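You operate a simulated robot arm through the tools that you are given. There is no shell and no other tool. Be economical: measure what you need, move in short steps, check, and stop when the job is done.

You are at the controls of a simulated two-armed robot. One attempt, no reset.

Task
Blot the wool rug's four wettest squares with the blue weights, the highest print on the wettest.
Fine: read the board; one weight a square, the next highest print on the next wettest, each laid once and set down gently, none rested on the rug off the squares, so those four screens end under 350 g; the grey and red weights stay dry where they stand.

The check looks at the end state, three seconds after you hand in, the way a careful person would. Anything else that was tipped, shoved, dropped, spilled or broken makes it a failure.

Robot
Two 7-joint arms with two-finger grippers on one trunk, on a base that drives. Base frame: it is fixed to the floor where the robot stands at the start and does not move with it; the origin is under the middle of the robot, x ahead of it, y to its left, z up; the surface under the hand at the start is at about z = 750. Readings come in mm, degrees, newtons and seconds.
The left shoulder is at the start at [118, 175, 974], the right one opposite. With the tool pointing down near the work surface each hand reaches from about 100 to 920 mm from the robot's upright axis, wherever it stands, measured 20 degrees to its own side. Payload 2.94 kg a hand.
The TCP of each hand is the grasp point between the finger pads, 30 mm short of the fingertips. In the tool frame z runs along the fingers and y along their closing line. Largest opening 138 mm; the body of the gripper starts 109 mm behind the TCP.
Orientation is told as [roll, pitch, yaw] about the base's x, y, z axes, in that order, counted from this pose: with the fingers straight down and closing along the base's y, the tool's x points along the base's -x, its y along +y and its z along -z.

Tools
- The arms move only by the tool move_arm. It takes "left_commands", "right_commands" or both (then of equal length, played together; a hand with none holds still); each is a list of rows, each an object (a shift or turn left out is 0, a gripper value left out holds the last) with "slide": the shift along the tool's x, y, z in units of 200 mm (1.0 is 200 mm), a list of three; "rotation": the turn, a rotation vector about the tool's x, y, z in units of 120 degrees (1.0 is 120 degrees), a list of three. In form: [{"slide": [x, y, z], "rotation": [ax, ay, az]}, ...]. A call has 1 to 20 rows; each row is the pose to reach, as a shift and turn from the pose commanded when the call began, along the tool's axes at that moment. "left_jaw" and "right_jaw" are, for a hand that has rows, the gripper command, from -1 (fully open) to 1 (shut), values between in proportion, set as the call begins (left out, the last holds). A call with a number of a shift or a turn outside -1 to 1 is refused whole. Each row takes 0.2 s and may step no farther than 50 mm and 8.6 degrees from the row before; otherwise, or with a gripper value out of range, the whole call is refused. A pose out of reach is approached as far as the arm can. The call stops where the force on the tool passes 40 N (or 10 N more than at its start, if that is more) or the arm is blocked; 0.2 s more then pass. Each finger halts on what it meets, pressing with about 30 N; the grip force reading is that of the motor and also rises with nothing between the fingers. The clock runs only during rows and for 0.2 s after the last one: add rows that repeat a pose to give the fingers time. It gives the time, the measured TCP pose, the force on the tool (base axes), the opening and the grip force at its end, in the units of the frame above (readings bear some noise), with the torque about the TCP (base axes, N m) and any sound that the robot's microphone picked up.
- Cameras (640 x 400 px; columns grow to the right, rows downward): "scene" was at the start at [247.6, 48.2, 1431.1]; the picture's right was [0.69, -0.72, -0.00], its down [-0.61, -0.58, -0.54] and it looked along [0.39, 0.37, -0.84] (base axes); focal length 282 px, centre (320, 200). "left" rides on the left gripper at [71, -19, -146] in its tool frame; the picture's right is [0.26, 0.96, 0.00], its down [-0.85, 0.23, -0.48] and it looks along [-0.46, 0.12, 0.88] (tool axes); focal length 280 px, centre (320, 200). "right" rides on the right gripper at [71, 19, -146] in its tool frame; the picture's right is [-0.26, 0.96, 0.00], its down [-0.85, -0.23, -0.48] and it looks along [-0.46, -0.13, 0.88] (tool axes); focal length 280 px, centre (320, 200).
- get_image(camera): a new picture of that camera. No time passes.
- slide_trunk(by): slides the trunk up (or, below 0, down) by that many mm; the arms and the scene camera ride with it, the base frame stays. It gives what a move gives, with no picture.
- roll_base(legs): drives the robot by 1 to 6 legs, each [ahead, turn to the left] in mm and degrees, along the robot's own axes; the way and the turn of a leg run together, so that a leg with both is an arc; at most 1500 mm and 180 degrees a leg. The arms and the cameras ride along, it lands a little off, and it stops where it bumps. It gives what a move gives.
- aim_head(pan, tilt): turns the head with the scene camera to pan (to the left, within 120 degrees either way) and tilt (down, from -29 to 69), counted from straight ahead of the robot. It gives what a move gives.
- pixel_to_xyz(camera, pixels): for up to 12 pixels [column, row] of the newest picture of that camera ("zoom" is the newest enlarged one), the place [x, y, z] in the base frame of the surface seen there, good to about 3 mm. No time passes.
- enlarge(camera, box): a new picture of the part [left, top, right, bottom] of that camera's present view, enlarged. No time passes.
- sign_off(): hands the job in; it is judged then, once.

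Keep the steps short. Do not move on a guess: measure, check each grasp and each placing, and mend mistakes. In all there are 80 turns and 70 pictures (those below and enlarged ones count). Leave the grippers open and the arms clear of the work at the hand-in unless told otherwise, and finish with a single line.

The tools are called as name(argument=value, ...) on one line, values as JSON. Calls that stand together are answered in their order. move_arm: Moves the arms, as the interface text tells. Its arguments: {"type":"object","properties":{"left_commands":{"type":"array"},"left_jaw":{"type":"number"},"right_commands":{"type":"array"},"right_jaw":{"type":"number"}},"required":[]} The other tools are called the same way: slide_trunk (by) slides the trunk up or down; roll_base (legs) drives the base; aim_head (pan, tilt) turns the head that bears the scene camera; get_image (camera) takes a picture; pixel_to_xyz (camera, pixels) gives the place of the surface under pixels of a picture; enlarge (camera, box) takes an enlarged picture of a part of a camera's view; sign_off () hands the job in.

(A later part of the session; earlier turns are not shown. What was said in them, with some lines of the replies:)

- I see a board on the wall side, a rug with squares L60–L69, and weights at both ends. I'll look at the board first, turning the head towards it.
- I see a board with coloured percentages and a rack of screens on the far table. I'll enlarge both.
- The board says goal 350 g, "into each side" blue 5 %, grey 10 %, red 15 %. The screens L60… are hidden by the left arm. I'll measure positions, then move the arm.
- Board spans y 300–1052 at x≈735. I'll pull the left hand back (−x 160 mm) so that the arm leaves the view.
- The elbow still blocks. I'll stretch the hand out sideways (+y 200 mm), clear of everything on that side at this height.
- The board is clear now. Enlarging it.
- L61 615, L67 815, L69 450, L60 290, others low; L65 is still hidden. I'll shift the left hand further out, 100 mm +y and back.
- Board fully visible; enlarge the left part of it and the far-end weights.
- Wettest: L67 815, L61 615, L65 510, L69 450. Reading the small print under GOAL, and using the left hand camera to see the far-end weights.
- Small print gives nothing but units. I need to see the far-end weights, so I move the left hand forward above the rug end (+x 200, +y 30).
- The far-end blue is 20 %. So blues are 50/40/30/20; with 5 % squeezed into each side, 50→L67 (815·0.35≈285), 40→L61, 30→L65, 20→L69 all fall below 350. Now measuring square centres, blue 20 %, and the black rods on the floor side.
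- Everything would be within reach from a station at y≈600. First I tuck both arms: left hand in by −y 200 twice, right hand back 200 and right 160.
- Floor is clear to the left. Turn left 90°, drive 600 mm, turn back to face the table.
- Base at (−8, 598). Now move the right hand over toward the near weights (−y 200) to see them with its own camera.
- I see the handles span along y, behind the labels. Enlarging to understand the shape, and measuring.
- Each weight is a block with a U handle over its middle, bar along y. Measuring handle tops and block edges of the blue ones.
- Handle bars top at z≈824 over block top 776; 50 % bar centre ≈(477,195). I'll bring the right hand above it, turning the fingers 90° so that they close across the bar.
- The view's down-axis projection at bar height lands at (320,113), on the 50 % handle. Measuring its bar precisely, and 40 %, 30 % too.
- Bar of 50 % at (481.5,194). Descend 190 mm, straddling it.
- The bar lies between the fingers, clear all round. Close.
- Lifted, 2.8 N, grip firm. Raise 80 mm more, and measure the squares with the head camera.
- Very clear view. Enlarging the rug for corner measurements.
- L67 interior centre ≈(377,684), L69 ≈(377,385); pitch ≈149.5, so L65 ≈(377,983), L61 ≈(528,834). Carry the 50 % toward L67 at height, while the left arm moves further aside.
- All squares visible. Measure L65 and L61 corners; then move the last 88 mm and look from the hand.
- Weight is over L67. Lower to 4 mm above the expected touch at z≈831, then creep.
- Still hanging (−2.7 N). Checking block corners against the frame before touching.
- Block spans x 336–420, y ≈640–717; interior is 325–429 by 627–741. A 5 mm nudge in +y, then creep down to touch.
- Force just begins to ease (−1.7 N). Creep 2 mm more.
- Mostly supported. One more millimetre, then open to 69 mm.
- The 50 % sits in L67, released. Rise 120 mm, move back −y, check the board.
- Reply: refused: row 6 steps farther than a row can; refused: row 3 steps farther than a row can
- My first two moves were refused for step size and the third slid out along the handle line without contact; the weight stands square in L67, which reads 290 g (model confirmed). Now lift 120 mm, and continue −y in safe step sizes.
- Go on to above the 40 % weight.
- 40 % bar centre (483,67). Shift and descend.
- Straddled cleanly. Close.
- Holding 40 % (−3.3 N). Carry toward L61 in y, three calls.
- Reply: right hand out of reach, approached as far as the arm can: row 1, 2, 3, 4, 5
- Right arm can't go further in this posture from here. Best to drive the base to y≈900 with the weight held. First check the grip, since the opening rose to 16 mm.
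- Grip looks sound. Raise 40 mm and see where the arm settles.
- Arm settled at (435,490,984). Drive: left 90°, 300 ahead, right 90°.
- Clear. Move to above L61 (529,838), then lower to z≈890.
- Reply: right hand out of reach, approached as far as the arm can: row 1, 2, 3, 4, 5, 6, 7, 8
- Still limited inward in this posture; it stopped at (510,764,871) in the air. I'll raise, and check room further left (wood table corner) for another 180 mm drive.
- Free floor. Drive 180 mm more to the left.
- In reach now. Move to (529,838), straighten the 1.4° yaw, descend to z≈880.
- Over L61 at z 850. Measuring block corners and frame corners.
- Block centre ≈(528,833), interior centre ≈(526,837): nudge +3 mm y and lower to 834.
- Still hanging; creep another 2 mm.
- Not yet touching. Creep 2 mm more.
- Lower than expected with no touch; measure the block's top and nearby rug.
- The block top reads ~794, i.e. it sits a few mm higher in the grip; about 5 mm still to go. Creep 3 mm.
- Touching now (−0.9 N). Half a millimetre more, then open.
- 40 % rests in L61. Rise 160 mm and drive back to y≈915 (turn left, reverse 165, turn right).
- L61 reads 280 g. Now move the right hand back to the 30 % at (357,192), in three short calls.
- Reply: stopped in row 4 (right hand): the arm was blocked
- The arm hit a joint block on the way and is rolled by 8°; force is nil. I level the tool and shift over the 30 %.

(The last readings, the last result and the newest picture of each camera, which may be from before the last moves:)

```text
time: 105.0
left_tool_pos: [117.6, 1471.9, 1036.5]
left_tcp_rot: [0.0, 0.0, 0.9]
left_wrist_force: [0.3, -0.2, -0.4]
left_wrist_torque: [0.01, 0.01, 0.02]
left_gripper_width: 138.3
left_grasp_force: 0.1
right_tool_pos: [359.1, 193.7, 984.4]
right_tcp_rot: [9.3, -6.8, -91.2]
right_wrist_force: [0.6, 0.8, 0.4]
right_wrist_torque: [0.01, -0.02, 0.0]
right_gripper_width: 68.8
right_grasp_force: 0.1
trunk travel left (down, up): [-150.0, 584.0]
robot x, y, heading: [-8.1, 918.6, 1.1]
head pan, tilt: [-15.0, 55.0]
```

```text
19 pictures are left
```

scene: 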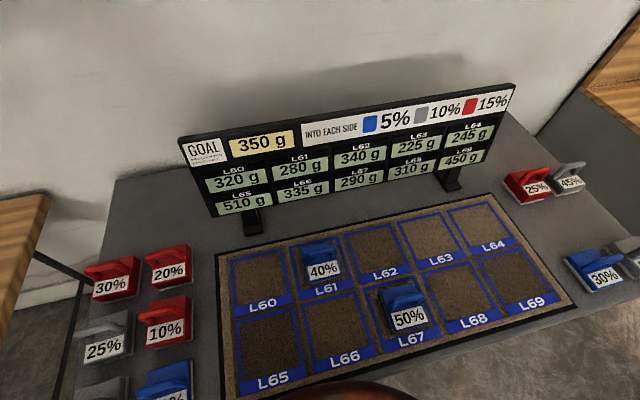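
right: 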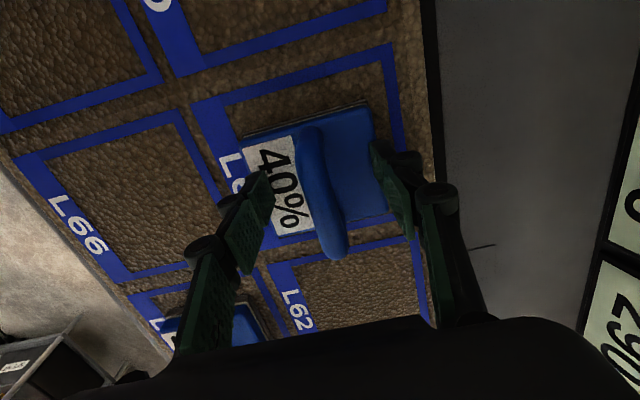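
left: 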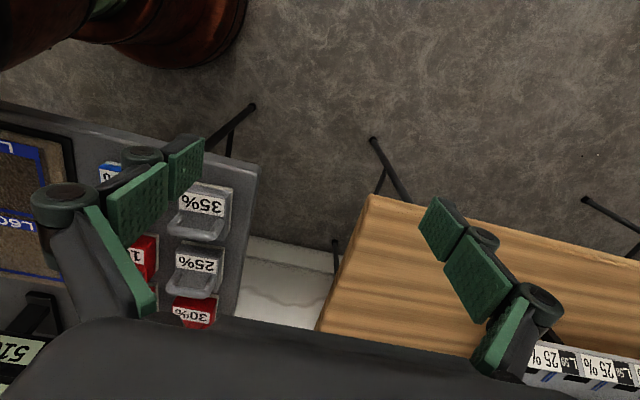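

The angle convention puts roll on the tool's x here. Correct: +9.3° about tool x, +6.8° about tool y.

move_arm(right_commands=[{"slide": [0, 0, 0], "rotation": [0.039, 0.028, -0.005]}, {"slide": [0, 0, 0], "rotation": [0.0775, 0.0567, -0.01]}, {"slide": [0, 0, 0], "rotation": [0.0775, 0.0567, -0.01]}])

```text
time: 105.8
left_tool_pos: [118.2, 1472.5, 1036.5]
left_tcp_rot: [0.0, 0.0, 1.0]
left_wrist_force: [0.2, 0.1, -0.1]
left_wrist_torque: [0.04, -0.02, 0.0]
left_gripper_width: 138.0
left_grasp_force: 0.0
right_tool_pos: [358.7, 193.9, 984.4]
right_tcp_rot: [-0.1, -0.1, -89.4]
right_wrist_force: [0.7, 0.2, 0.7]
right_wrist_torque: [-0.01, 0.01, 0.01]
right_gripper_width: 69.2
right_grasp_force: 0.0
trunk travel left (down, up): [-150.0, 584.0]
robot x, y, heading: [-3.9, 918.8, 0.8]
head pan, tilt: [-15.0, 55.0]
```

Level. Descend to 865 and look.

move_arm(right_commands=[{"slide": [-0.015, -0.008, 0.2]}, {"slide": [-0.015, -0.008, 0.4]}, {"slide": [-0.015, -0.008, 0.6]}, {"slide": [-0.015, -0.008, 0.6]}])

get_image(camera="right")

```text
time: 106.8
left_tool_pos: [117.1, 1471.5, 1035.8]
left_tcp_rot: [-0.1, -0.1, 0.9]
left_wrist_force: [0.3, 0.2, 0.4]
left_wrist_torque: [-0.05, -0.04, 0.01]
left_gripper_width: 137.9
left_grasp_force: 0.1
right_tool_pos: [357.3, 190.4, 863.3]
right_tcp_rot: [-0.1, 0.0, -89.4]
right_wrist_force: [-0.4, 0.1, 0.3]
right_wrist_torque: [0.01, 0.01, 0.0]
right_gripper_width: 68.6
right_grasp_force: 0.2
trunk travel left (down, up): [-150.0, 584.0]
robot x, y, heading: [-6.7, 917.1, 1.0]
head pan, tilt: [-15.0, 55.0]
```

```text
18 pictures are left
```

right: 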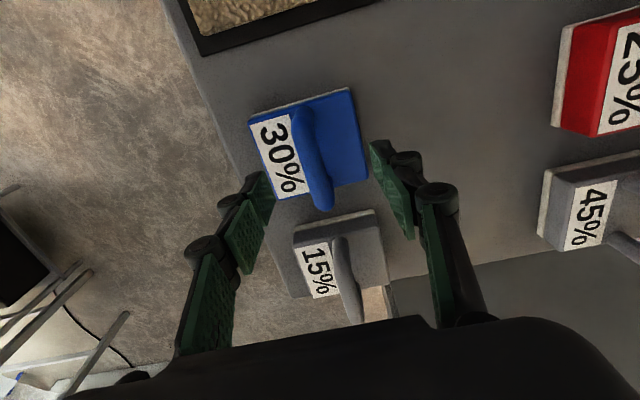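

pixel_to_xyz(camera="right", pixels=[[302, 112], [309, 145], [317, 180], [325, 205], [250, 122], [352, 90], [367, 175]])

```text
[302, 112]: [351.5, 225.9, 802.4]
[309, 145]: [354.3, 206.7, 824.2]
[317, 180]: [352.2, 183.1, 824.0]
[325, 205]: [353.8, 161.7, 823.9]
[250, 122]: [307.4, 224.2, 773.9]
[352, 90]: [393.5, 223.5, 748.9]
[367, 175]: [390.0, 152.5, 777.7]
```

Bar at x≈353.5. Shift −3.5 mm, descend to 815, then close.

move_arm(right_commands=[{"slide": [0, -0.017, 0]}, {"slide": [0, -0.017, 0.12]}, {"slide": [0, -0.017, 0.24]}, {"slide": [0, -0.017, 0.24]}])

move_arm(right_commands=[{"slide": [0, 0, 0]}, {"slide": [0, 0, 0]}, {"slide": [0, 0, 0]}, {"slide": [0, 0, 0]}, {"slide": [0, 0, 0]}, {"slide": [0, 0, 0]}], right_jaw=1)

move_arm(right_commands=[{"slide": [0, 0, -0.05]}, {"slide": [0, 0, -0.15]}, {"slide": [0, 0, -0.35]}, {"slide": [0, 0, -0.55]}, {"slide": [0, 0, -0.7]}])

get_image(camera="right")

```text
time: 107.8
left_tool_pos: [117.3, 1471.6, 1035.5]
left_tcp_rot: [0.0, 0.0, 1.1]
left_wrist_force: [0.0, -0.9, -0.1]
left_wrist_torque: [-0.03, 0.01, 0.02]
left_gripper_width: 138.2
left_grasp_force: 0.0
right_tool_pos: [354.1, 190.1, 815.6]
right_tcp_rot: [-0.2, -0.1, -89.4]
right_wrist_force: [-0.4, 0.1, 0.9]
right_wrist_torque: [0.01, 0.02, -0.01]
right_gripper_width: 69.2
right_grasp_force: 0.1
trunk travel left (down, up): [-150.0, 584.0]
robot x, y, heading: [-2.4, 917.1, 1.0]
head pan, tilt: [-15.0, 55.0]
```

```text
time: 109.2
left_tool_pos: [117.6, 1471.4, 1036.2]
left_tcp_rot: [0.0, 0.0, 1.1]
left_wrist_force: [0.2, 0.3, 0.3]
left_wrist_torque: [-0.01, -0.01, 0.03]
left_gripper_width: 138.2
left_grasp_force: 0.1
right_tool_pos: [353.0, 190.5, 814.8]
right_tcp_rot: [-0.1, -0.1, -89.5]
right_wrist_force: [-0.5, 0.4, -0.4]
right_wrist_torque: [0.03, -0.01, -0.03]
right_gripper_width: 13.9
right_grasp_force: 30.2
trunk travel left (down, up): [-150.0, 584.0]
robot x, y, heading: [-8.3, 918.6, 0.9]
head pan, tilt: [-15.0, 55.0]
```

```text
time: 110.4
left_tool_pos: [117.8, 1472.2, 1036.6]
left_tcp_rot: [0.0, 0.0, 1.0]
left_wrist_force: [-0.5, -0.1, -1.0]
left_wrist_torque: [-0.02, -0.02, -0.01]
left_gripper_width: 137.9
left_grasp_force: 0.1
right_tool_pos: [353.3, 190.7, 956.3]
right_tcp_rot: [-0.2, -0.2, -89.4]
right_wrist_force: [-0.1, 1.2, -2.8]
right_wrist_torque: [0.0, -0.01, 0.02]
right_gripper_width: 13.8
right_grasp_force: 30.1
trunk travel left (down, up): [-150.0, 584.0]
robot x, y, heading: [-6.9, 918.0, 0.8]
head pan, tilt: [-15.0, 55.0]
```

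```text
17 pictures are left
```

right: 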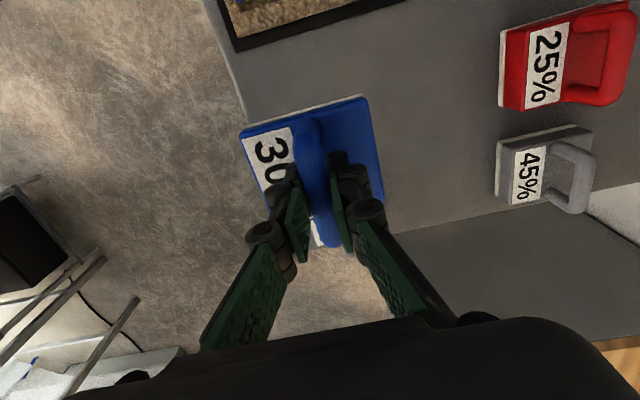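

Held (−2.8 N). Carry along +y, one call at a time.

move_arm(right_commands=[{"slide": [0.2, 0, 0]}, {"slide": [0.4, 0, 0]}, {"slide": [0.6, 0, 0]}, {"slide": [0.8, 0, 0]}, {"slide": [1.0, 0, 0]}])

```text
time: 111.6
left_tool_pos: [118.2, 1472.0, 1035.3]
left_tcp_rot: [0.0, 0.0, 0.9]
left_wrist_force: [0.0, -0.4, 0.2]
left_wrist_torque: [-0.01, 0.03, -0.01]
left_gripper_width: 138.0
left_grasp_force: 0.0
right_tool_pos: [353.1, 392.2, 955.6]
right_tcp_rot: [-0.3, -0.1, -89.6]
right_wrist_force: [0.1, 0.6, -1.2]
right_wrist_torque: [-0.03, 0.02, -0.02]
right_gripper_width: 13.7
right_grasp_force: 30.1
trunk travel left (down, up): [-150.0, 584.0]
robot x, y, heading: [-5.7, 920.9, 0.8]
head pan, tilt: [-15.0, 55.0]
```

move_arm(right_commands=[{"slide": [0.2, 0.02, 0]}, {"slide": [0.4, 0.04, 0]}, {"slide": [0.6, 0.06, 0]}, {"slide": [0.8, 0.08, 0]}, {"slide": [1.0, 0.1, 0]}])

```text
time: 112.8
left_tool_pos: [117.0, 1473.2, 1035.2]
left_tcp_rot: [-0.2, 0.1, 0.9]
left_wrist_force: [0.3, 0.6, -1.1]
left_wrist_torque: [-0.03, 0.01, -0.02]
left_gripper_width: 138.2
left_grasp_force: 0.1
right_tool_pos: [369.4, 591.8, 955.7]
right_tcp_rot: [-0.2, -0.2, -89.5]
right_wrist_force: [-0.7, 0.1, -1.6]
right_wrist_torque: [-0.02, -0.02, -0.01]
right_gripper_width: 13.9
right_grasp_force: 30.4
trunk travel left (down, up): [-150.0, 584.0]
robot x, y, heading: [-6.2, 918.3, 1.1]
head pan, tilt: [-15.0, 55.0]
```

move_arm(right_commands=[{"slide": [0.2, 0, 0]}, {"slide": [0.4, 0, 0]}, {"slide": [0.6, 0, 0]}, {"slide": [0.8, 0, 0]}, {"slide": [1.0, 0, 0]}])

```text
time: 114.0
left_tool_pos: [117.6, 1472.8, 1034.4]
left_tcp_rot: [-0.1, -0.1, 1.0]
left_wrist_force: [-0.4, 1.1, 0.0]
left_wrist_torque: [-0.03, -0.01, -0.01]
left_gripper_width: 138.1
left_grasp_force: 0.1
right_tool_pos: [368.3, 792.4, 956.2]
right_tcp_rot: [-0.2, -0.2, -89.5]
right_wrist_force: [0.0, 1.5, -1.1]
right_wrist_torque: [0.01, 0.0, 0.0]
right_gripper_width: 14.2
right_grasp_force: 29.4
trunk travel left (down, up): [-150.0, 584.0]
robot x, y, heading: [-9.6, 913.7, 0.9]
head pan, tilt: [-15.0, 55.0]
```

move_arm(right_commands=[{"slide": [0.2, 0.02, 0]}, {"slide": [0.4, 0.045, 0]}, {"slide": [0.6, 0.045, 0]}, {"slide": [0.8, 0.045, 0]}, {"slide": [0.97, 0.045, 0]}])

```text
time: 115.2
left_tool_pos: [117.4, 1472.2, 1035.7]
left_tcp_rot: [0.1, 0.1, 1.0]
left_wrist_force: [-0.4, 0.4, 0.7]
left_wrist_torque: [-0.02, -0.01, -0.02]
left_gripper_width: 137.8
left_grasp_force: 0.1
right_tool_pos: [373.8, 827.2, 955.4]
right_tcp_rot: [-0.2, -0.1, -89.3]
right_wrist_force: [0.8, 0.0, -3.1]
right_wrist_torque: [0.02, -0.04, 0.0]
right_gripper_width: 14.0
right_grasp_force: 29.7
right hand out of reach, approached as far as the arm can: row 2, 3, 4, 5
trunk travel left (down, up): [-150.0, 584.0]
robot x, y, heading: [-4.8, 918.8, 0.8]
head pan, tilt: [-15.0, 55.0]
```

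Limited again, as expected; drive the base 180 mm further left.

roll_base(legs=[[0, 89], [180, 0], [0, -90]])

```text
time: 124.3
left_tool_pos: [132.0, 1649.9, 1036.5]
left_tcp_rot: [0.0, 0.0, -0.3]
left_wrist_force: [0.8, 0.1, -0.7]
left_wrist_torque: [0.01, -0.03, 0.01]
left_gripper_width: 138.0
left_grasp_force: 0.0
right_tool_pos: [372.2, 998.9, 955.5]
right_tcp_rot: [-0.1, 0.0, -90.8]
right_wrist_force: [-0.2, 0.0, -2.0]
right_wrist_torque: [0.0, 0.0, -0.01]
right_gripper_width: 13.8
right_grasp_force: 30.1
trunk travel left (down, up): [-150.0, 584.0]
robot x, y, heading: [-6.2, 1098.2, -0.1]
head pan, tilt: [-15.0, 55.0]
```

Now to (377,987) and down to z≈850.

move_arm(right_commands=[{"slide": [-0.06, 0.025, 0], "rotation": [0, 0, -0.0067]}, {"slide": [-0.06, 0.025, 0.2], "rotation": [0, 0, -0.0067]}, {"slide": [-0.06, 0.025, 0.4], "rotation": [0, 0, -0.0067]}, {"slide": [-0.06, 0.025, 0.525], "rotation": [0, 0, -0.0067]}, {"slide": [-0.06, 0.025, 0.525], "rotation": [0, 0, -0.0067]}])

get_image(camera="right")

pixel_to_xyz(camera="right", pixels=[[246, 132], [366, 102], [381, 182], [205, 98], [383, 42], [403, 196], [236, 100], [375, 60]])

```text
time: 125.5
left_tool_pos: [130.3, 1649.3, 1036.3]
left_tcp_rot: [0.0, 0.0, -0.3]
left_wrist_force: [0.7, 0.1, 0.6]
left_wrist_torque: [-0.02, 0.0, 0.02]
left_gripper_width: 138.1
left_grasp_force: 0.0
right_tool_pos: [379.1, 985.8, 850.8]
right_tcp_rot: [0.0, 0.0, -90.1]
right_wrist_force: [-0.7, -1.4, -2.1]
right_wrist_torque: [0.01, -0.02, 0.0]
right_gripper_width: 14.0
right_grasp_force: 29.8
right hand out of reach, approached as far as the arm can: row 4, 5
trunk travel left (down, up): [-150.0, 584.0]
robot x, y, heading: [-3.3, 1098.8, -0.1]
head pan, tilt: [-15.0, 55.0]
```

```text
16 pictures are left
```

right: 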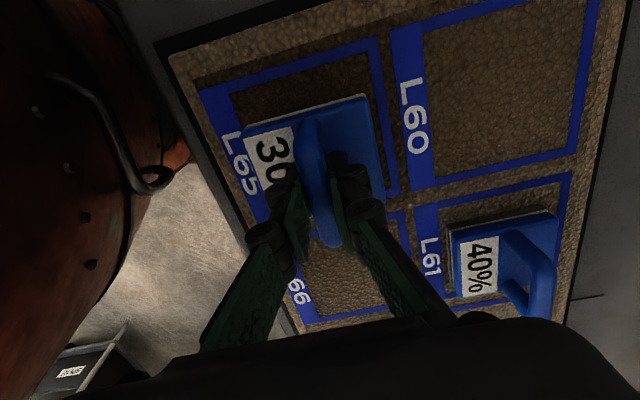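

```text
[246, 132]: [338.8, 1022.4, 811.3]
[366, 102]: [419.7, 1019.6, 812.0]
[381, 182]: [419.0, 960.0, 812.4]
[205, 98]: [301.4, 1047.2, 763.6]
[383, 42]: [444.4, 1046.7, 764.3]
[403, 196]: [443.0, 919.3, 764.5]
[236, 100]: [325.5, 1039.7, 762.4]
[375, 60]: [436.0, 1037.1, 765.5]
```

Block centred in L65 (x 339–420, y ≈942–1021). The arm is at its reach limit downward here, so I lower using the trunk: 16 mm first.

slide_trunk(by=-16)

```text
time: 126.2
left_tool_pos: [128.5, 1649.7, 1019.1]
left_tcp_rot: [0.0, 0.0, -0.3]
left_wrist_force: [-0.6, -0.1, 0.4]
left_wrist_torque: [0.04, -0.06, -0.01]
left_gripper_width: 137.9
left_grasp_force: 0.0
right_tool_pos: [377.7, 984.7, 836.8]
right_tcp_rot: [-0.1, -0.1, -89.8]
right_wrist_force: [-1.2, 0.1, -2.4]
right_wrist_torque: [0.03, 0.01, 0.0]
right_gripper_width: 13.8
right_grasp_force: 30.1
trunk travel left (down, up): [-134.0, 600.0]
robot x, y, heading: [-11.3, 1096.4, -0.3]
head pan, tilt: [-15.0, 55.0]
```

slide_trunk(by=-5)

slide_trunk(by=-2)

```text
time: 126.7
left_tool_pos: [130.0, 1649.4, 1015.1]
left_tcp_rot: [0.0, -0.1, -0.1]
left_wrist_force: [-0.7, 0.3, 0.0]
left_wrist_torque: [-0.01, -0.03, -0.04]
left_gripper_width: 138.0
left_grasp_force: 0.1
right_tool_pos: [379.6, 984.5, 831.0]
right_tcp_rot: [-0.2, 0.0, -89.9]
right_wrist_force: [0.1, -0.2, -1.2]
right_wrist_torque: [-0.01, -0.03, -0.02]
right_gripper_width: 13.9
right_grasp_force: 30.5
trunk travel left (down, up): [-129.0, 605.0]
robot x, y, heading: [-7.6, 1100.5, -0.1]
head pan, tilt: [-15.0, 55.0]
```

```text
time: 127.2
left_tool_pos: [130.5, 1650.2, 1013.1]
left_tcp_rot: [0.0, -0.1, -0.4]
left_wrist_force: [0.4, 0.0, 1.0]
left_wrist_torque: [-0.02, -0.02, 0.01]
left_gripper_width: 138.1
left_grasp_force: 0.0
right_tool_pos: [378.5, 986.1, 827.8]
right_tcp_rot: [-0.1, -0.1, -89.9]
right_wrist_force: [1.0, 0.5, -0.5]
right_wrist_torque: [0.13, 0.05, -0.05]
right_gripper_width: 14.0
right_grasp_force: 30.0
trunk travel left (down, up): [-127.0, 607.0]
robot x, y, heading: [-3.6, 1098.4, -0.2]
head pan, tilt: [-15.0, 55.0]
```

Touching (torque and −0.5 N). One more millimetre, then open.

slide_trunk(by=-1)

move_arm(right_commands=[{"slide": [0, 0, 0]}, {"slide": [0, 0, 0]}, {"slide": [0, 0, 0]}, {"slide": [0, 0, 0]}, {"slide": [0, 0, 0]}, {"slide": [0, 0, 0]}], right_jaw=0)

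get_image(camera="right")

```text
time: 127.7
left_tool_pos: [130.6, 1650.5, 1012.8]
left_tcp_rot: [-0.1, 0.0, -0.3]
left_wrist_force: [0.1, 0.4, 0.2]
left_wrist_torque: [-0.02, 0.01, -0.01]
left_gripper_width: 138.4
left_grasp_force: 0.0
right_tool_pos: [378.9, 985.4, 828.6]
right_tcp_rot: [0.0, -0.1, -89.9]
right_wrist_force: [2.0, -0.9, 5.2]
right_wrist_torque: [0.23, 0.02, -0.03]
right_gripper_width: 15.0
right_grasp_force: 30.5
trunk travel left (down, up): [-126.0, 608.0]
robot x, y, heading: [-4.7, 1097.0, -0.3]
head pan, tilt: [-15.0, 55.0]
```

```text
time: 129.1
left_tool_pos: [131.2, 1649.2, 1011.7]
left_tcp_rot: [0.0, 0.0, -0.2]
left_wrist_force: [0.2, 0.1, 0.7]
left_wrist_torque: [-0.02, 0.01, -0.02]
left_gripper_width: 137.9
left_grasp_force: 0.1
right_tool_pos: [378.5, 985.8, 828.7]
right_tcp_rot: [-0.1, -0.2, -89.9]
right_wrist_force: [-0.2, 0.8, 0.7]
right_wrist_torque: [0.0, 0.01, 0.01]
right_gripper_width: 68.9
right_grasp_force: 0.1
trunk travel left (down, up): [-126.0, 608.0]
robot x, y, heading: [-4.4, 1094.3, -0.5]
head pan, tilt: [-15.0, 55.0]
```

```text
15 pictures are left
```

right: 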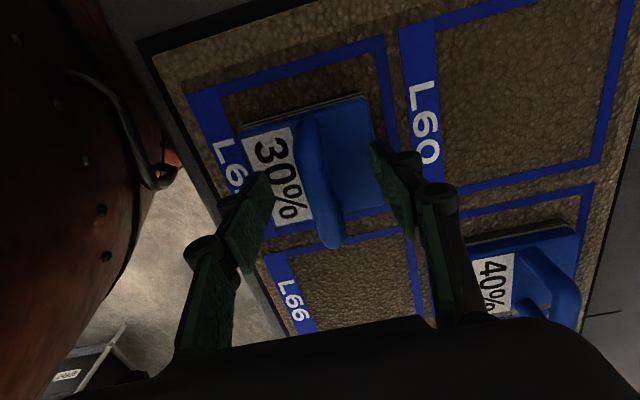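

30 % set in L65. Rise 160 mm and restore the trunk, then drive 240 mm further left so that the right hand can take the 20 %.

move_arm(right_commands=[{"slide": [0, 0, -0.1]}, {"slide": [0, 0, -0.3]}, {"slide": [0, 0, -0.5]}, {"slide": [0, 0, -0.7]}, {"slide": [0, 0, -0.8]}])

slide_trunk(by=24)

roll_base(legs=[[0, 90], [250, 0], [0, -90]])

aim_head(pan=-15, tilt=60)

get_image(camera="scene")

```text
time: 130.3
left_tool_pos: [130.5, 1651.0, 1011.9]
left_tcp_rot: [0.0, -0.1, -0.3]
left_wrist_force: [-1.2, -0.3, 0.3]
left_wrist_torque: [0.01, 0.02, 0.0]
left_gripper_width: 138.0
left_grasp_force: 0.1
right_tool_pos: [380.2, 985.6, 988.2]
right_tcp_rot: [-0.2, -0.1, -89.9]
right_wrist_force: [-0.1, -0.3, -0.2]
right_wrist_torque: [0.02, -0.03, -0.01]
right_gripper_width: 69.0
right_grasp_force: 0.1
trunk travel left (down, up): [-126.0, 608.0]
robot x, y, heading: [-0.3, 1096.5, -0.2]
head pan, tilt: [-15.0, 55.0]
```

```text
time: 131.0
left_tool_pos: [131.5, 1649.2, 1034.9]
left_tcp_rot: [0.0, 0.1, -0.3]
left_wrist_force: [0.7, -0.8, -1.6]
left_wrist_torque: [-0.03, 0.09, 0.0]
left_gripper_width: 138.0
left_grasp_force: 0.1
right_tool_pos: [380.6, 984.8, 1012.2]
right_tcp_rot: [-0.1, -0.2, -89.8]
right_wrist_force: [0.6, 0.8, -0.4]
right_wrist_torque: [-0.04, 0.03, 0.01]
right_gripper_width: 68.8
right_grasp_force: 0.1
trunk travel left (down, up): [-150.0, 584.0]
robot x, y, heading: [-5.2, 1096.0, -0.3]
head pan, tilt: [-15.0, 55.0]
```

```text
time: 140.6
left_tool_pos: [135.7, 1898.4, 1037.0]
left_tcp_rot: [0.0, -0.1, -0.8]
left_wrist_force: [0.3, -0.5, 0.4]
left_wrist_torque: [0.0, 0.0, 0.01]
left_gripper_width: 138.2
left_grasp_force: 0.1
right_tool_pos: [377.2, 1233.0, 1011.1]
right_tcp_rot: [-0.2, -0.1, -90.4]
right_wrist_force: [0.2, -0.2, 0.2]
right_wrist_torque: [0.0, -0.01, -0.01]
right_gripper_width: 68.8
right_grasp_force: 0.0
trunk travel left (down, up): [-150.0, 584.0]
robot x, y, heading: [-5.8, 1348.7, -1.0]
head pan, tilt: [-15.0, 55.0]
```

```text
time: 141.2
left_tool_pos: [134.4, 1898.4, 1035.1]
left_tcp_rot: [-0.1, -0.1, -0.8]
left_wrist_force: [0.2, 0.6, -0.9]
left_wrist_torque: [0.0, 0.02, 0.0]
left_gripper_width: 138.2
left_grasp_force: 0.0
right_tool_pos: [377.4, 1232.8, 1011.5]
right_tcp_rot: [-0.2, -0.1, -90.5]
right_wrist_force: [0.2, -0.2, 0.0]
right_wrist_torque: [0.02, 0.01, 0.01]
right_gripper_width: 69.0
right_grasp_force: 0.1
trunk travel left (down, up): [-150.0, 584.0]
robot x, y, heading: [-8.4, 1349.6, -1.0]
head pan, tilt: [-15.0, 60.0]
```

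```text
14 pictures are left
```

scene: 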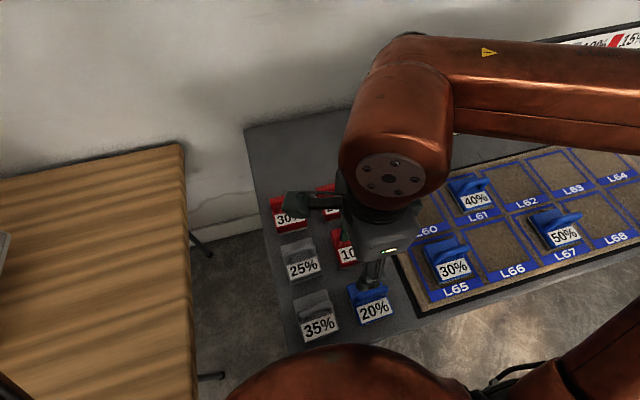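

20 % is just below the hand. Look with the right camera.

move_arm(right_commands=[{"slide": [-0.2, -0.1, 0.1]}, {"slide": [-0.2, -0.1, 0.2]}, {"slide": [-0.2, -0.1, 0.2]}])

get_image(camera="right")

```text
time: 142.0
left_tool_pos: [134.4, 1896.7, 1037.3]
left_tcp_rot: [0.0, 0.0, -0.9]
left_wrist_force: [-0.4, -0.3, -0.2]
left_wrist_torque: [0.05, 0.0, -0.01]
left_gripper_width: 138.0
left_grasp_force: 0.0
right_tool_pos: [357.3, 1191.2, 972.4]
right_tcp_rot: [-0.1, 0.0, -90.6]
right_wrist_force: [-0.1, -0.6, 0.5]
right_wrist_torque: [0.01, -0.01, -0.01]
right_gripper_width: 69.2
right_grasp_force: 0.0
trunk travel left (down, up): [-150.0, 584.0]
robot x, y, heading: [-4.8, 1342.8, -1.1]
head pan, tilt: [-15.0, 60.0]
```

```text
13 pictures are left
```

right: 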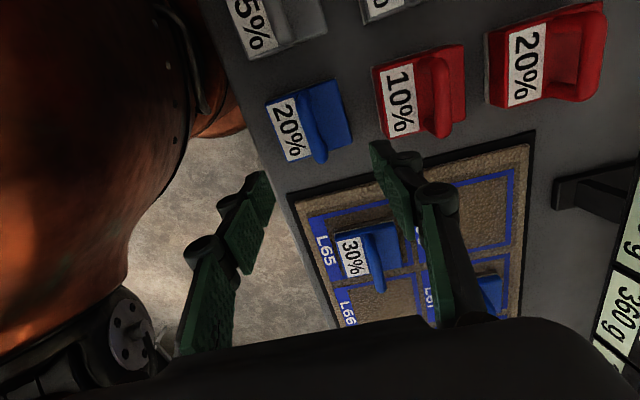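

pixel_to_xyz(camera="right", pixels=[[304, 102], [312, 128], [320, 158], [268, 106], [335, 82], [351, 142], [436, 65], [444, 125]])

```text
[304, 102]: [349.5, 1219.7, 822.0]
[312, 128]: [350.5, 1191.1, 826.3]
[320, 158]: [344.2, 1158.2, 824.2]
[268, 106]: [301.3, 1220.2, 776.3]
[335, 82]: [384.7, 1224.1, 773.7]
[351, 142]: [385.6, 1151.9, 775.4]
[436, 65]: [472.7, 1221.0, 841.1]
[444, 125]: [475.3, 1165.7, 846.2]
```

Bar centre (348.5,1189). Descend in two stages.

move_arm(right_commands=[{"slide": [-0.01, -0.043, 0.1]}, {"slide": [-0.01, -0.043, 0.3]}, {"slide": [-0.01, -0.043, 0.5]}, {"slide": [-0.01, -0.043, 0.65]}, {"slide": [-0.01, -0.043, 0.785]}, {"slide": [-0.01, -0.043, 0.785]}])

get_image(camera="right")

```text
time: 143.4
left_tool_pos: [135.7, 1898.4, 1037.6]
left_tcp_rot: [0.0, -0.1, -0.8]
left_wrist_force: [-0.3, -0.7, -0.2]
left_wrist_torque: [0.0, -0.01, 0.0]
left_gripper_width: 138.0
left_grasp_force: 0.0
right_tool_pos: [347.0, 1190.6, 815.0]
right_tcp_rot: [-0.1, -0.1, -90.5]
right_wrist_force: [-0.5, -0.2, 0.1]
right_wrist_torque: [0.01, -0.01, 0.01]
right_gripper_width: 69.1
right_grasp_force: 0.1
trunk travel left (down, up): [-150.0, 584.0]
robot x, y, heading: [-5.9, 1347.6, -0.8]
head pan, tilt: [-15.0, 60.0]
```

```text
12 pictures are left
```

right: 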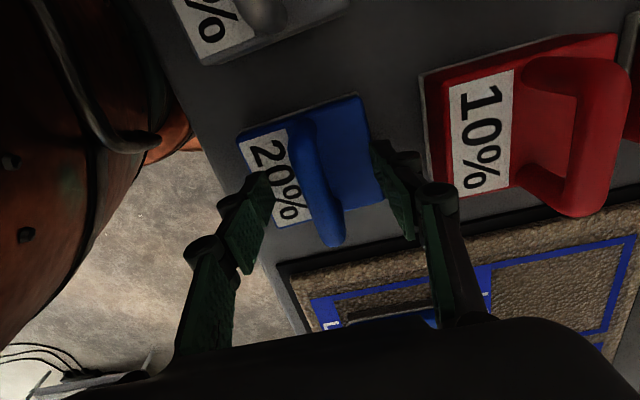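

Straddled, the red one is clear. Close and lift.

move_arm(right_commands=[{"slide": [0, 0, 0]}, {"slide": [0, 0, 0]}, {"slide": [0, 0, 0]}, {"slide": [0, 0, 0]}, {"slide": [0, 0, 0]}, {"slide": [0, 0, 0]}], right_jaw=1)

move_arm(right_commands=[{"slide": [0, 0, -0.05]}, {"slide": [0, 0, -0.15]}, {"slide": [0, 0, -0.35]}, {"slide": [0, 0, -0.55]}, {"slide": [0, 0, -0.8]}])

```text
time: 144.8
left_tool_pos: [134.2, 1898.0, 1035.7]
left_tcp_rot: [0.0, -0.2, -0.8]
left_wrist_force: [-0.2, -0.2, -0.4]
left_wrist_torque: [0.0, -0.03, -0.01]
left_gripper_width: 137.8
left_grasp_force: 0.1
right_tool_pos: [348.7, 1190.3, 816.2]
right_tcp_rot: [-0.2, -0.1, -90.3]
right_wrist_force: [-0.1, -0.3, -0.2]
right_wrist_torque: [-0.03, -0.02, -0.01]
right_gripper_width: 14.0
right_grasp_force: 30.3
trunk travel left (down, up): [-150.0, 584.0]
robot x, y, heading: [-9.3, 1348.2, -1.2]
head pan, tilt: [-15.0, 60.0]
```

```text
time: 146.0
left_tool_pos: [133.6, 1899.3, 1036.4]
left_tcp_rot: [-0.1, -0.2, -0.8]
left_wrist_force: [-0.7, 0.1, 0.0]
left_wrist_torque: [0.0, 0.0, 0.0]
left_gripper_width: 138.0
left_grasp_force: 0.1
right_tool_pos: [348.6, 1191.1, 976.8]
right_tcp_rot: [-0.1, 0.0, -90.4]
right_wrist_force: [0.7, 0.3, -2.1]
right_wrist_torque: [-0.04, -0.06, -0.03]
right_gripper_width: 14.2
right_grasp_force: 29.7
trunk travel left (down, up): [-150.0, 584.0]
robot x, y, heading: [-8.9, 1352.5, -0.9]
head pan, tilt: [-15.0, 60.0]
```

20 % held. Reverse 802 mm so the hand comes over L69: turn left, reverse, turn right.

roll_base(legs=[[0, 91], [-802, 0], [0, -90]])

aim_head(pan=0, tilt=58)

get_image(camera="scene")

```text
time: 158.0
left_tool_pos: [127.0, 1099.3, 1036.5]
left_tcp_rot: [0.0, -0.1, 0.2]
left_wrist_force: [-0.4, 0.5, -0.1]
left_wrist_torque: [-0.01, 0.02, 0.02]
left_gripper_width: 138.0
left_grasp_force: 0.0
right_tool_pos: [352.9, 397.4, 976.1]
right_tcp_rot: [-0.2, -0.1, -89.5]
right_wrist_force: [-0.5, 0.3, -2.3]
right_wrist_torque: [0.03, -0.01, 0.02]
right_gripper_width: 13.9
right_grasp_force: 30.2
trunk travel left (down, up): [-150.0, 584.0]
robot x, y, heading: [-5.7, 544.7, 0.1]
head pan, tilt: [-15.0, 60.0]
```

```text
time: 158.8
left_tool_pos: [127.1, 1100.9, 1035.4]
left_tcp_rot: [-0.1, -0.2, 0.2]
left_wrist_force: [-1.1, 0.8, -0.9]
left_wrist_torque: [0.01, -0.01, 0.01]
left_gripper_width: 137.8
left_grasp_force: 0.0
right_tool_pos: [353.7, 397.6, 976.2]
right_tcp_rot: [-0.2, -0.1, -89.4]
right_wrist_force: [0.1, -0.3, -3.1]
right_wrist_torque: [-0.02, -0.02, 0.01]
right_gripper_width: 13.8
right_grasp_force: 29.9
trunk travel left (down, up): [-150.0, 584.0]
robot x, y, heading: [-2.9, 548.8, 0.1]
head pan, tilt: [0.0, 58.0]
```

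```text
11 pictures are left
5 turns are left
```

scene: 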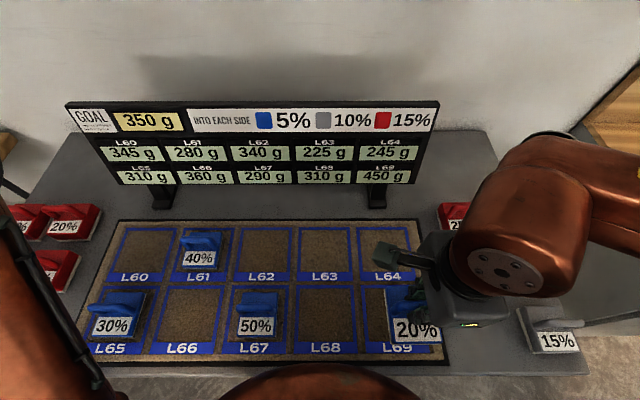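

Five turns remain. L65 reads 310. Move over L69 (377,389), descend to 833, then creep to 829.8.

move_arm(right_commands=[{"slide": [-0.045, 0.12, 0]}, {"slide": [-0.045, 0.12, 0.2]}, {"slide": [-0.045, 0.12, 0.4]}, {"slide": [-0.045, 0.12, 0.55]}, {"slide": [-0.045, 0.12, 0.65]}, {"slide": [-0.045, 0.12, 0.71]}, {"slide": [-0.045, 0.12, 0.71]}, {"slide": [-0.045, 0.12, 0.71]}])

move_arm(right_commands=[{"slide": [0, 0, 0.005]}, {"slide": [0, 0, 0.01]}, {"slide": [0, 0, 0.017]}, {"slide": [0, 0, 0.017]}])

get_image(camera="right")

pixel_to_xyz(camera="right", pixels=[[247, 135], [366, 104], [382, 182], [300, 118]])

```text
time: 160.6
left_tool_pos: [127.0, 1100.6, 1035.9]
left_tcp_rot: [-0.1, -0.1, 0.2]
left_wrist_force: [0.7, -0.4, 0.3]
left_wrist_torque: [-0.01, 0.01, -0.01]
left_gripper_width: 137.8
left_grasp_force: 0.0
right_tool_pos: [377.7, 387.7, 834.5]
right_tcp_rot: [-0.2, -0.1, -89.5]
right_wrist_force: [-0.1, -0.4, -1.1]
right_wrist_torque: [0.02, 0.01, 0.02]
right_gripper_width: 13.9
right_grasp_force: 29.3
trunk travel left (down, up): [-150.0, 584.0]
robot x, y, heading: [-4.0, 548.1, 0.4]
head pan, tilt: [0.0, 58.0]
```

```text
time: 161.6
left_tool_pos: [127.2, 1101.6, 1035.2]
left_tcp_rot: [-0.1, -0.2, 0.2]
left_wrist_force: [-0.9, 0.2, 0.6]
left_wrist_torque: [-0.01, -0.05, 0.0]
left_gripper_width: 138.0
left_grasp_force: 0.0
right_tool_pos: [376.9, 388.8, 829.7]
right_tcp_rot: [0.0, -0.1, -89.5]
right_wrist_force: [1.3, -1.0, -0.7]
right_wrist_torque: [0.05, 0.07, 0.0]
right_gripper_width: 13.8
right_grasp_force: 30.3
trunk travel left (down, up): [-150.0, 584.0]
robot x, y, heading: [-1.7, 546.5, 0.3]
head pan, tilt: [0.0, 58.0]
```

```text
10 pictures are left
```

right: 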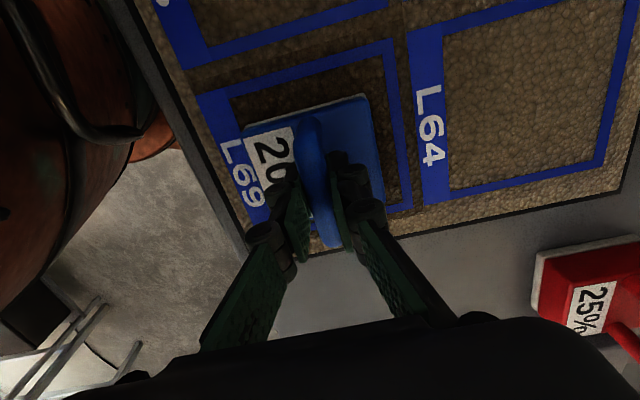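

```text
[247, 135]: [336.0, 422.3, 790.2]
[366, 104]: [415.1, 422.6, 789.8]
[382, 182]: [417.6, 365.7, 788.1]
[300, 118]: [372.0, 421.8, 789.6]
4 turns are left
```

Touching and centred in L69. Lower 0.6 mm, open and look.

move_arm(right_commands=[{"slide": [0, 0, 0.003]}, {"slide": [0, 0, 0.003]}])

move_arm(right_commands=[{"slide": [0, 0, 0]}, {"slide": [0, 0, 0]}, {"slide": [0, 0, 0]}, {"slide": [0, 0, 0]}, {"slide": [0, 0, 0]}, {"slide": [0, 0, 0]}], right_jaw=0)

get_image(camera="right")

```text
time: 162.2
left_tool_pos: [127.5, 1101.1, 1036.9]
left_tcp_rot: [-0.2, -0.1, 0.2]
left_wrist_force: [0.0, -0.7, 0.1]
left_wrist_torque: [-0.02, -0.02, -0.01]
left_gripper_width: 138.0
left_grasp_force: 0.0
right_tool_pos: [377.4, 388.7, 830.3]
right_tcp_rot: [-0.1, -0.1, -89.6]
right_wrist_force: [1.3, -1.0, 0.0]
right_wrist_torque: [0.05, 0.06, 0.01]
right_gripper_width: 13.9
right_grasp_force: 29.3
trunk travel left (down, up): [-150.0, 584.0]
robot x, y, heading: [-4.5, 551.1, 0.0]
head pan, tilt: [0.0, 58.0]
```

```text
time: 163.6
left_tool_pos: [127.6, 1101.4, 1036.4]
left_tcp_rot: [-0.1, -0.1, 0.1]
left_wrist_force: [-0.2, 0.2, -0.7]
left_wrist_torque: [-0.01, -0.04, 0.03]
left_gripper_width: 137.8
left_grasp_force: 0.0
right_tool_pos: [376.0, 388.8, 830.4]
right_tcp_rot: [-0.1, -0.1, -89.4]
right_wrist_force: [0.4, 0.2, 0.0]
right_wrist_torque: [0.01, 0.02, 0.02]
right_gripper_width: 69.0
right_grasp_force: 0.0
trunk travel left (down, up): [-150.0, 584.0]
robot x, y, heading: [-2.6, 545.8, 0.0]
head pan, tilt: [0.0, 58.0]
```

```text
9 pictures are left
3 turns are left
```

right: 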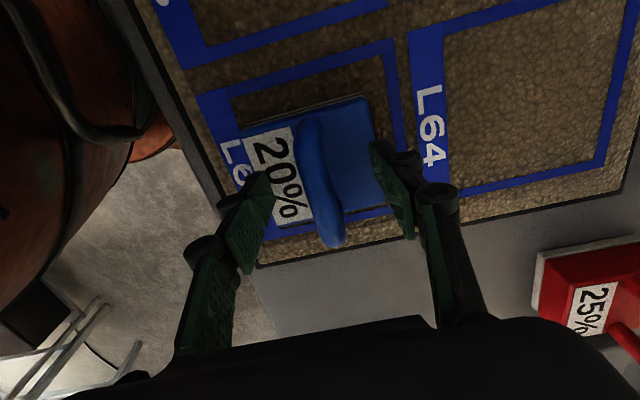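

Released and settled in L69. Rise 170 mm straight up, open the jaw fully once clear, and check the whole scene.

move_arm(right_commands=[{"slide": [0, 0, -0.1]}, {"slide": [0, 0, -0.3]}, {"slide": [0, 0, -0.5]}, {"slide": [0, 0, -0.7]}, {"slide": [0, 0, -0.85]}])

move_arm(right_commands=[{"slide": [0, 0, 0]}, {"slide": [0, 0, 0]}, {"slide": [0, 0, 0]}, {"slide": [0, 0, 0]}, {"slide": [0, 0, 0]}], right_jaw=-1)

get_image(camera="scene")

enlarge(camera="scene", box=[60, 95, 450, 370])

```text
time: 164.8
left_tool_pos: [126.7, 1101.1, 1036.0]
left_tcp_rot: [0.0, -0.2, 0.1]
left_wrist_force: [-0.5, -0.3, 0.1]
left_wrist_torque: [-0.01, 0.01, -0.02]
left_gripper_width: 137.8
left_grasp_force: 0.0
right_tool_pos: [376.6, 388.2, 1000.7]
right_tcp_rot: [-0.1, -0.1, -89.5]
right_wrist_force: [0.5, -0.2, 0.1]
right_wrist_torque: [-0.01, -0.02, -0.04]
right_gripper_width: 69.3
right_grasp_force: 0.0
trunk travel left (down, up): [-150.0, 584.0]
robot x, y, heading: [-5.0, 546.0, 0.2]
head pan, tilt: [0.0, 58.0]
```

```text
time: 166.0
left_tool_pos: [127.6, 1100.8, 1035.3]
left_tcp_rot: [-0.2, -0.1, 0.2]
left_wrist_force: [0.0, 0.3, -0.1]
left_wrist_torque: [-0.01, -0.01, 0.0]
left_gripper_width: 138.3
left_grasp_force: 0.0
right_tool_pos: [377.6, 387.9, 999.5]
right_tcp_rot: [-0.2, -0.1, -89.5]
right_wrist_force: [0.0, 0.1, 0.5]
right_wrist_torque: [0.01, 0.04, -0.01]
right_gripper_width: 138.0
right_grasp_force: 0.0
trunk travel left (down, up): [-150.0, 584.0]
robot x, y, heading: [-4.1, 547.0, 0.3]
head pan, tilt: [0.0, 58.0]
```

```text
8 pictures are left
```

scene: 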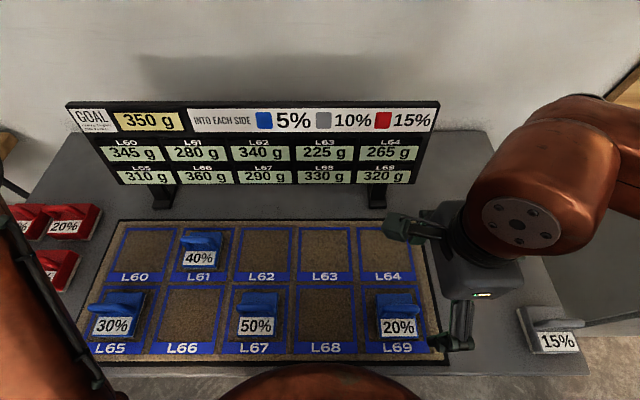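

```text
1.45 times, centred on (255, 232) of scene
2 turns are left
```

zoom: 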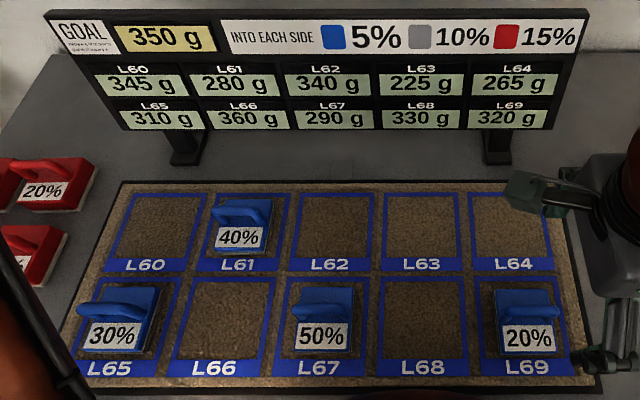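

L67 290, L61 280, L65 310 and L69 320, all under 350; the grippers are open and both arms are clear. Handing in.

sign_off()

```text
The job is handed in.
```

The blue weights are on the rug's four wettest squares and all four screens ended under 350 g: 50% on L67 (290 g), 40% on L61 (280 g), 30% on L65 (310 g), 20% on L69 (320 g).
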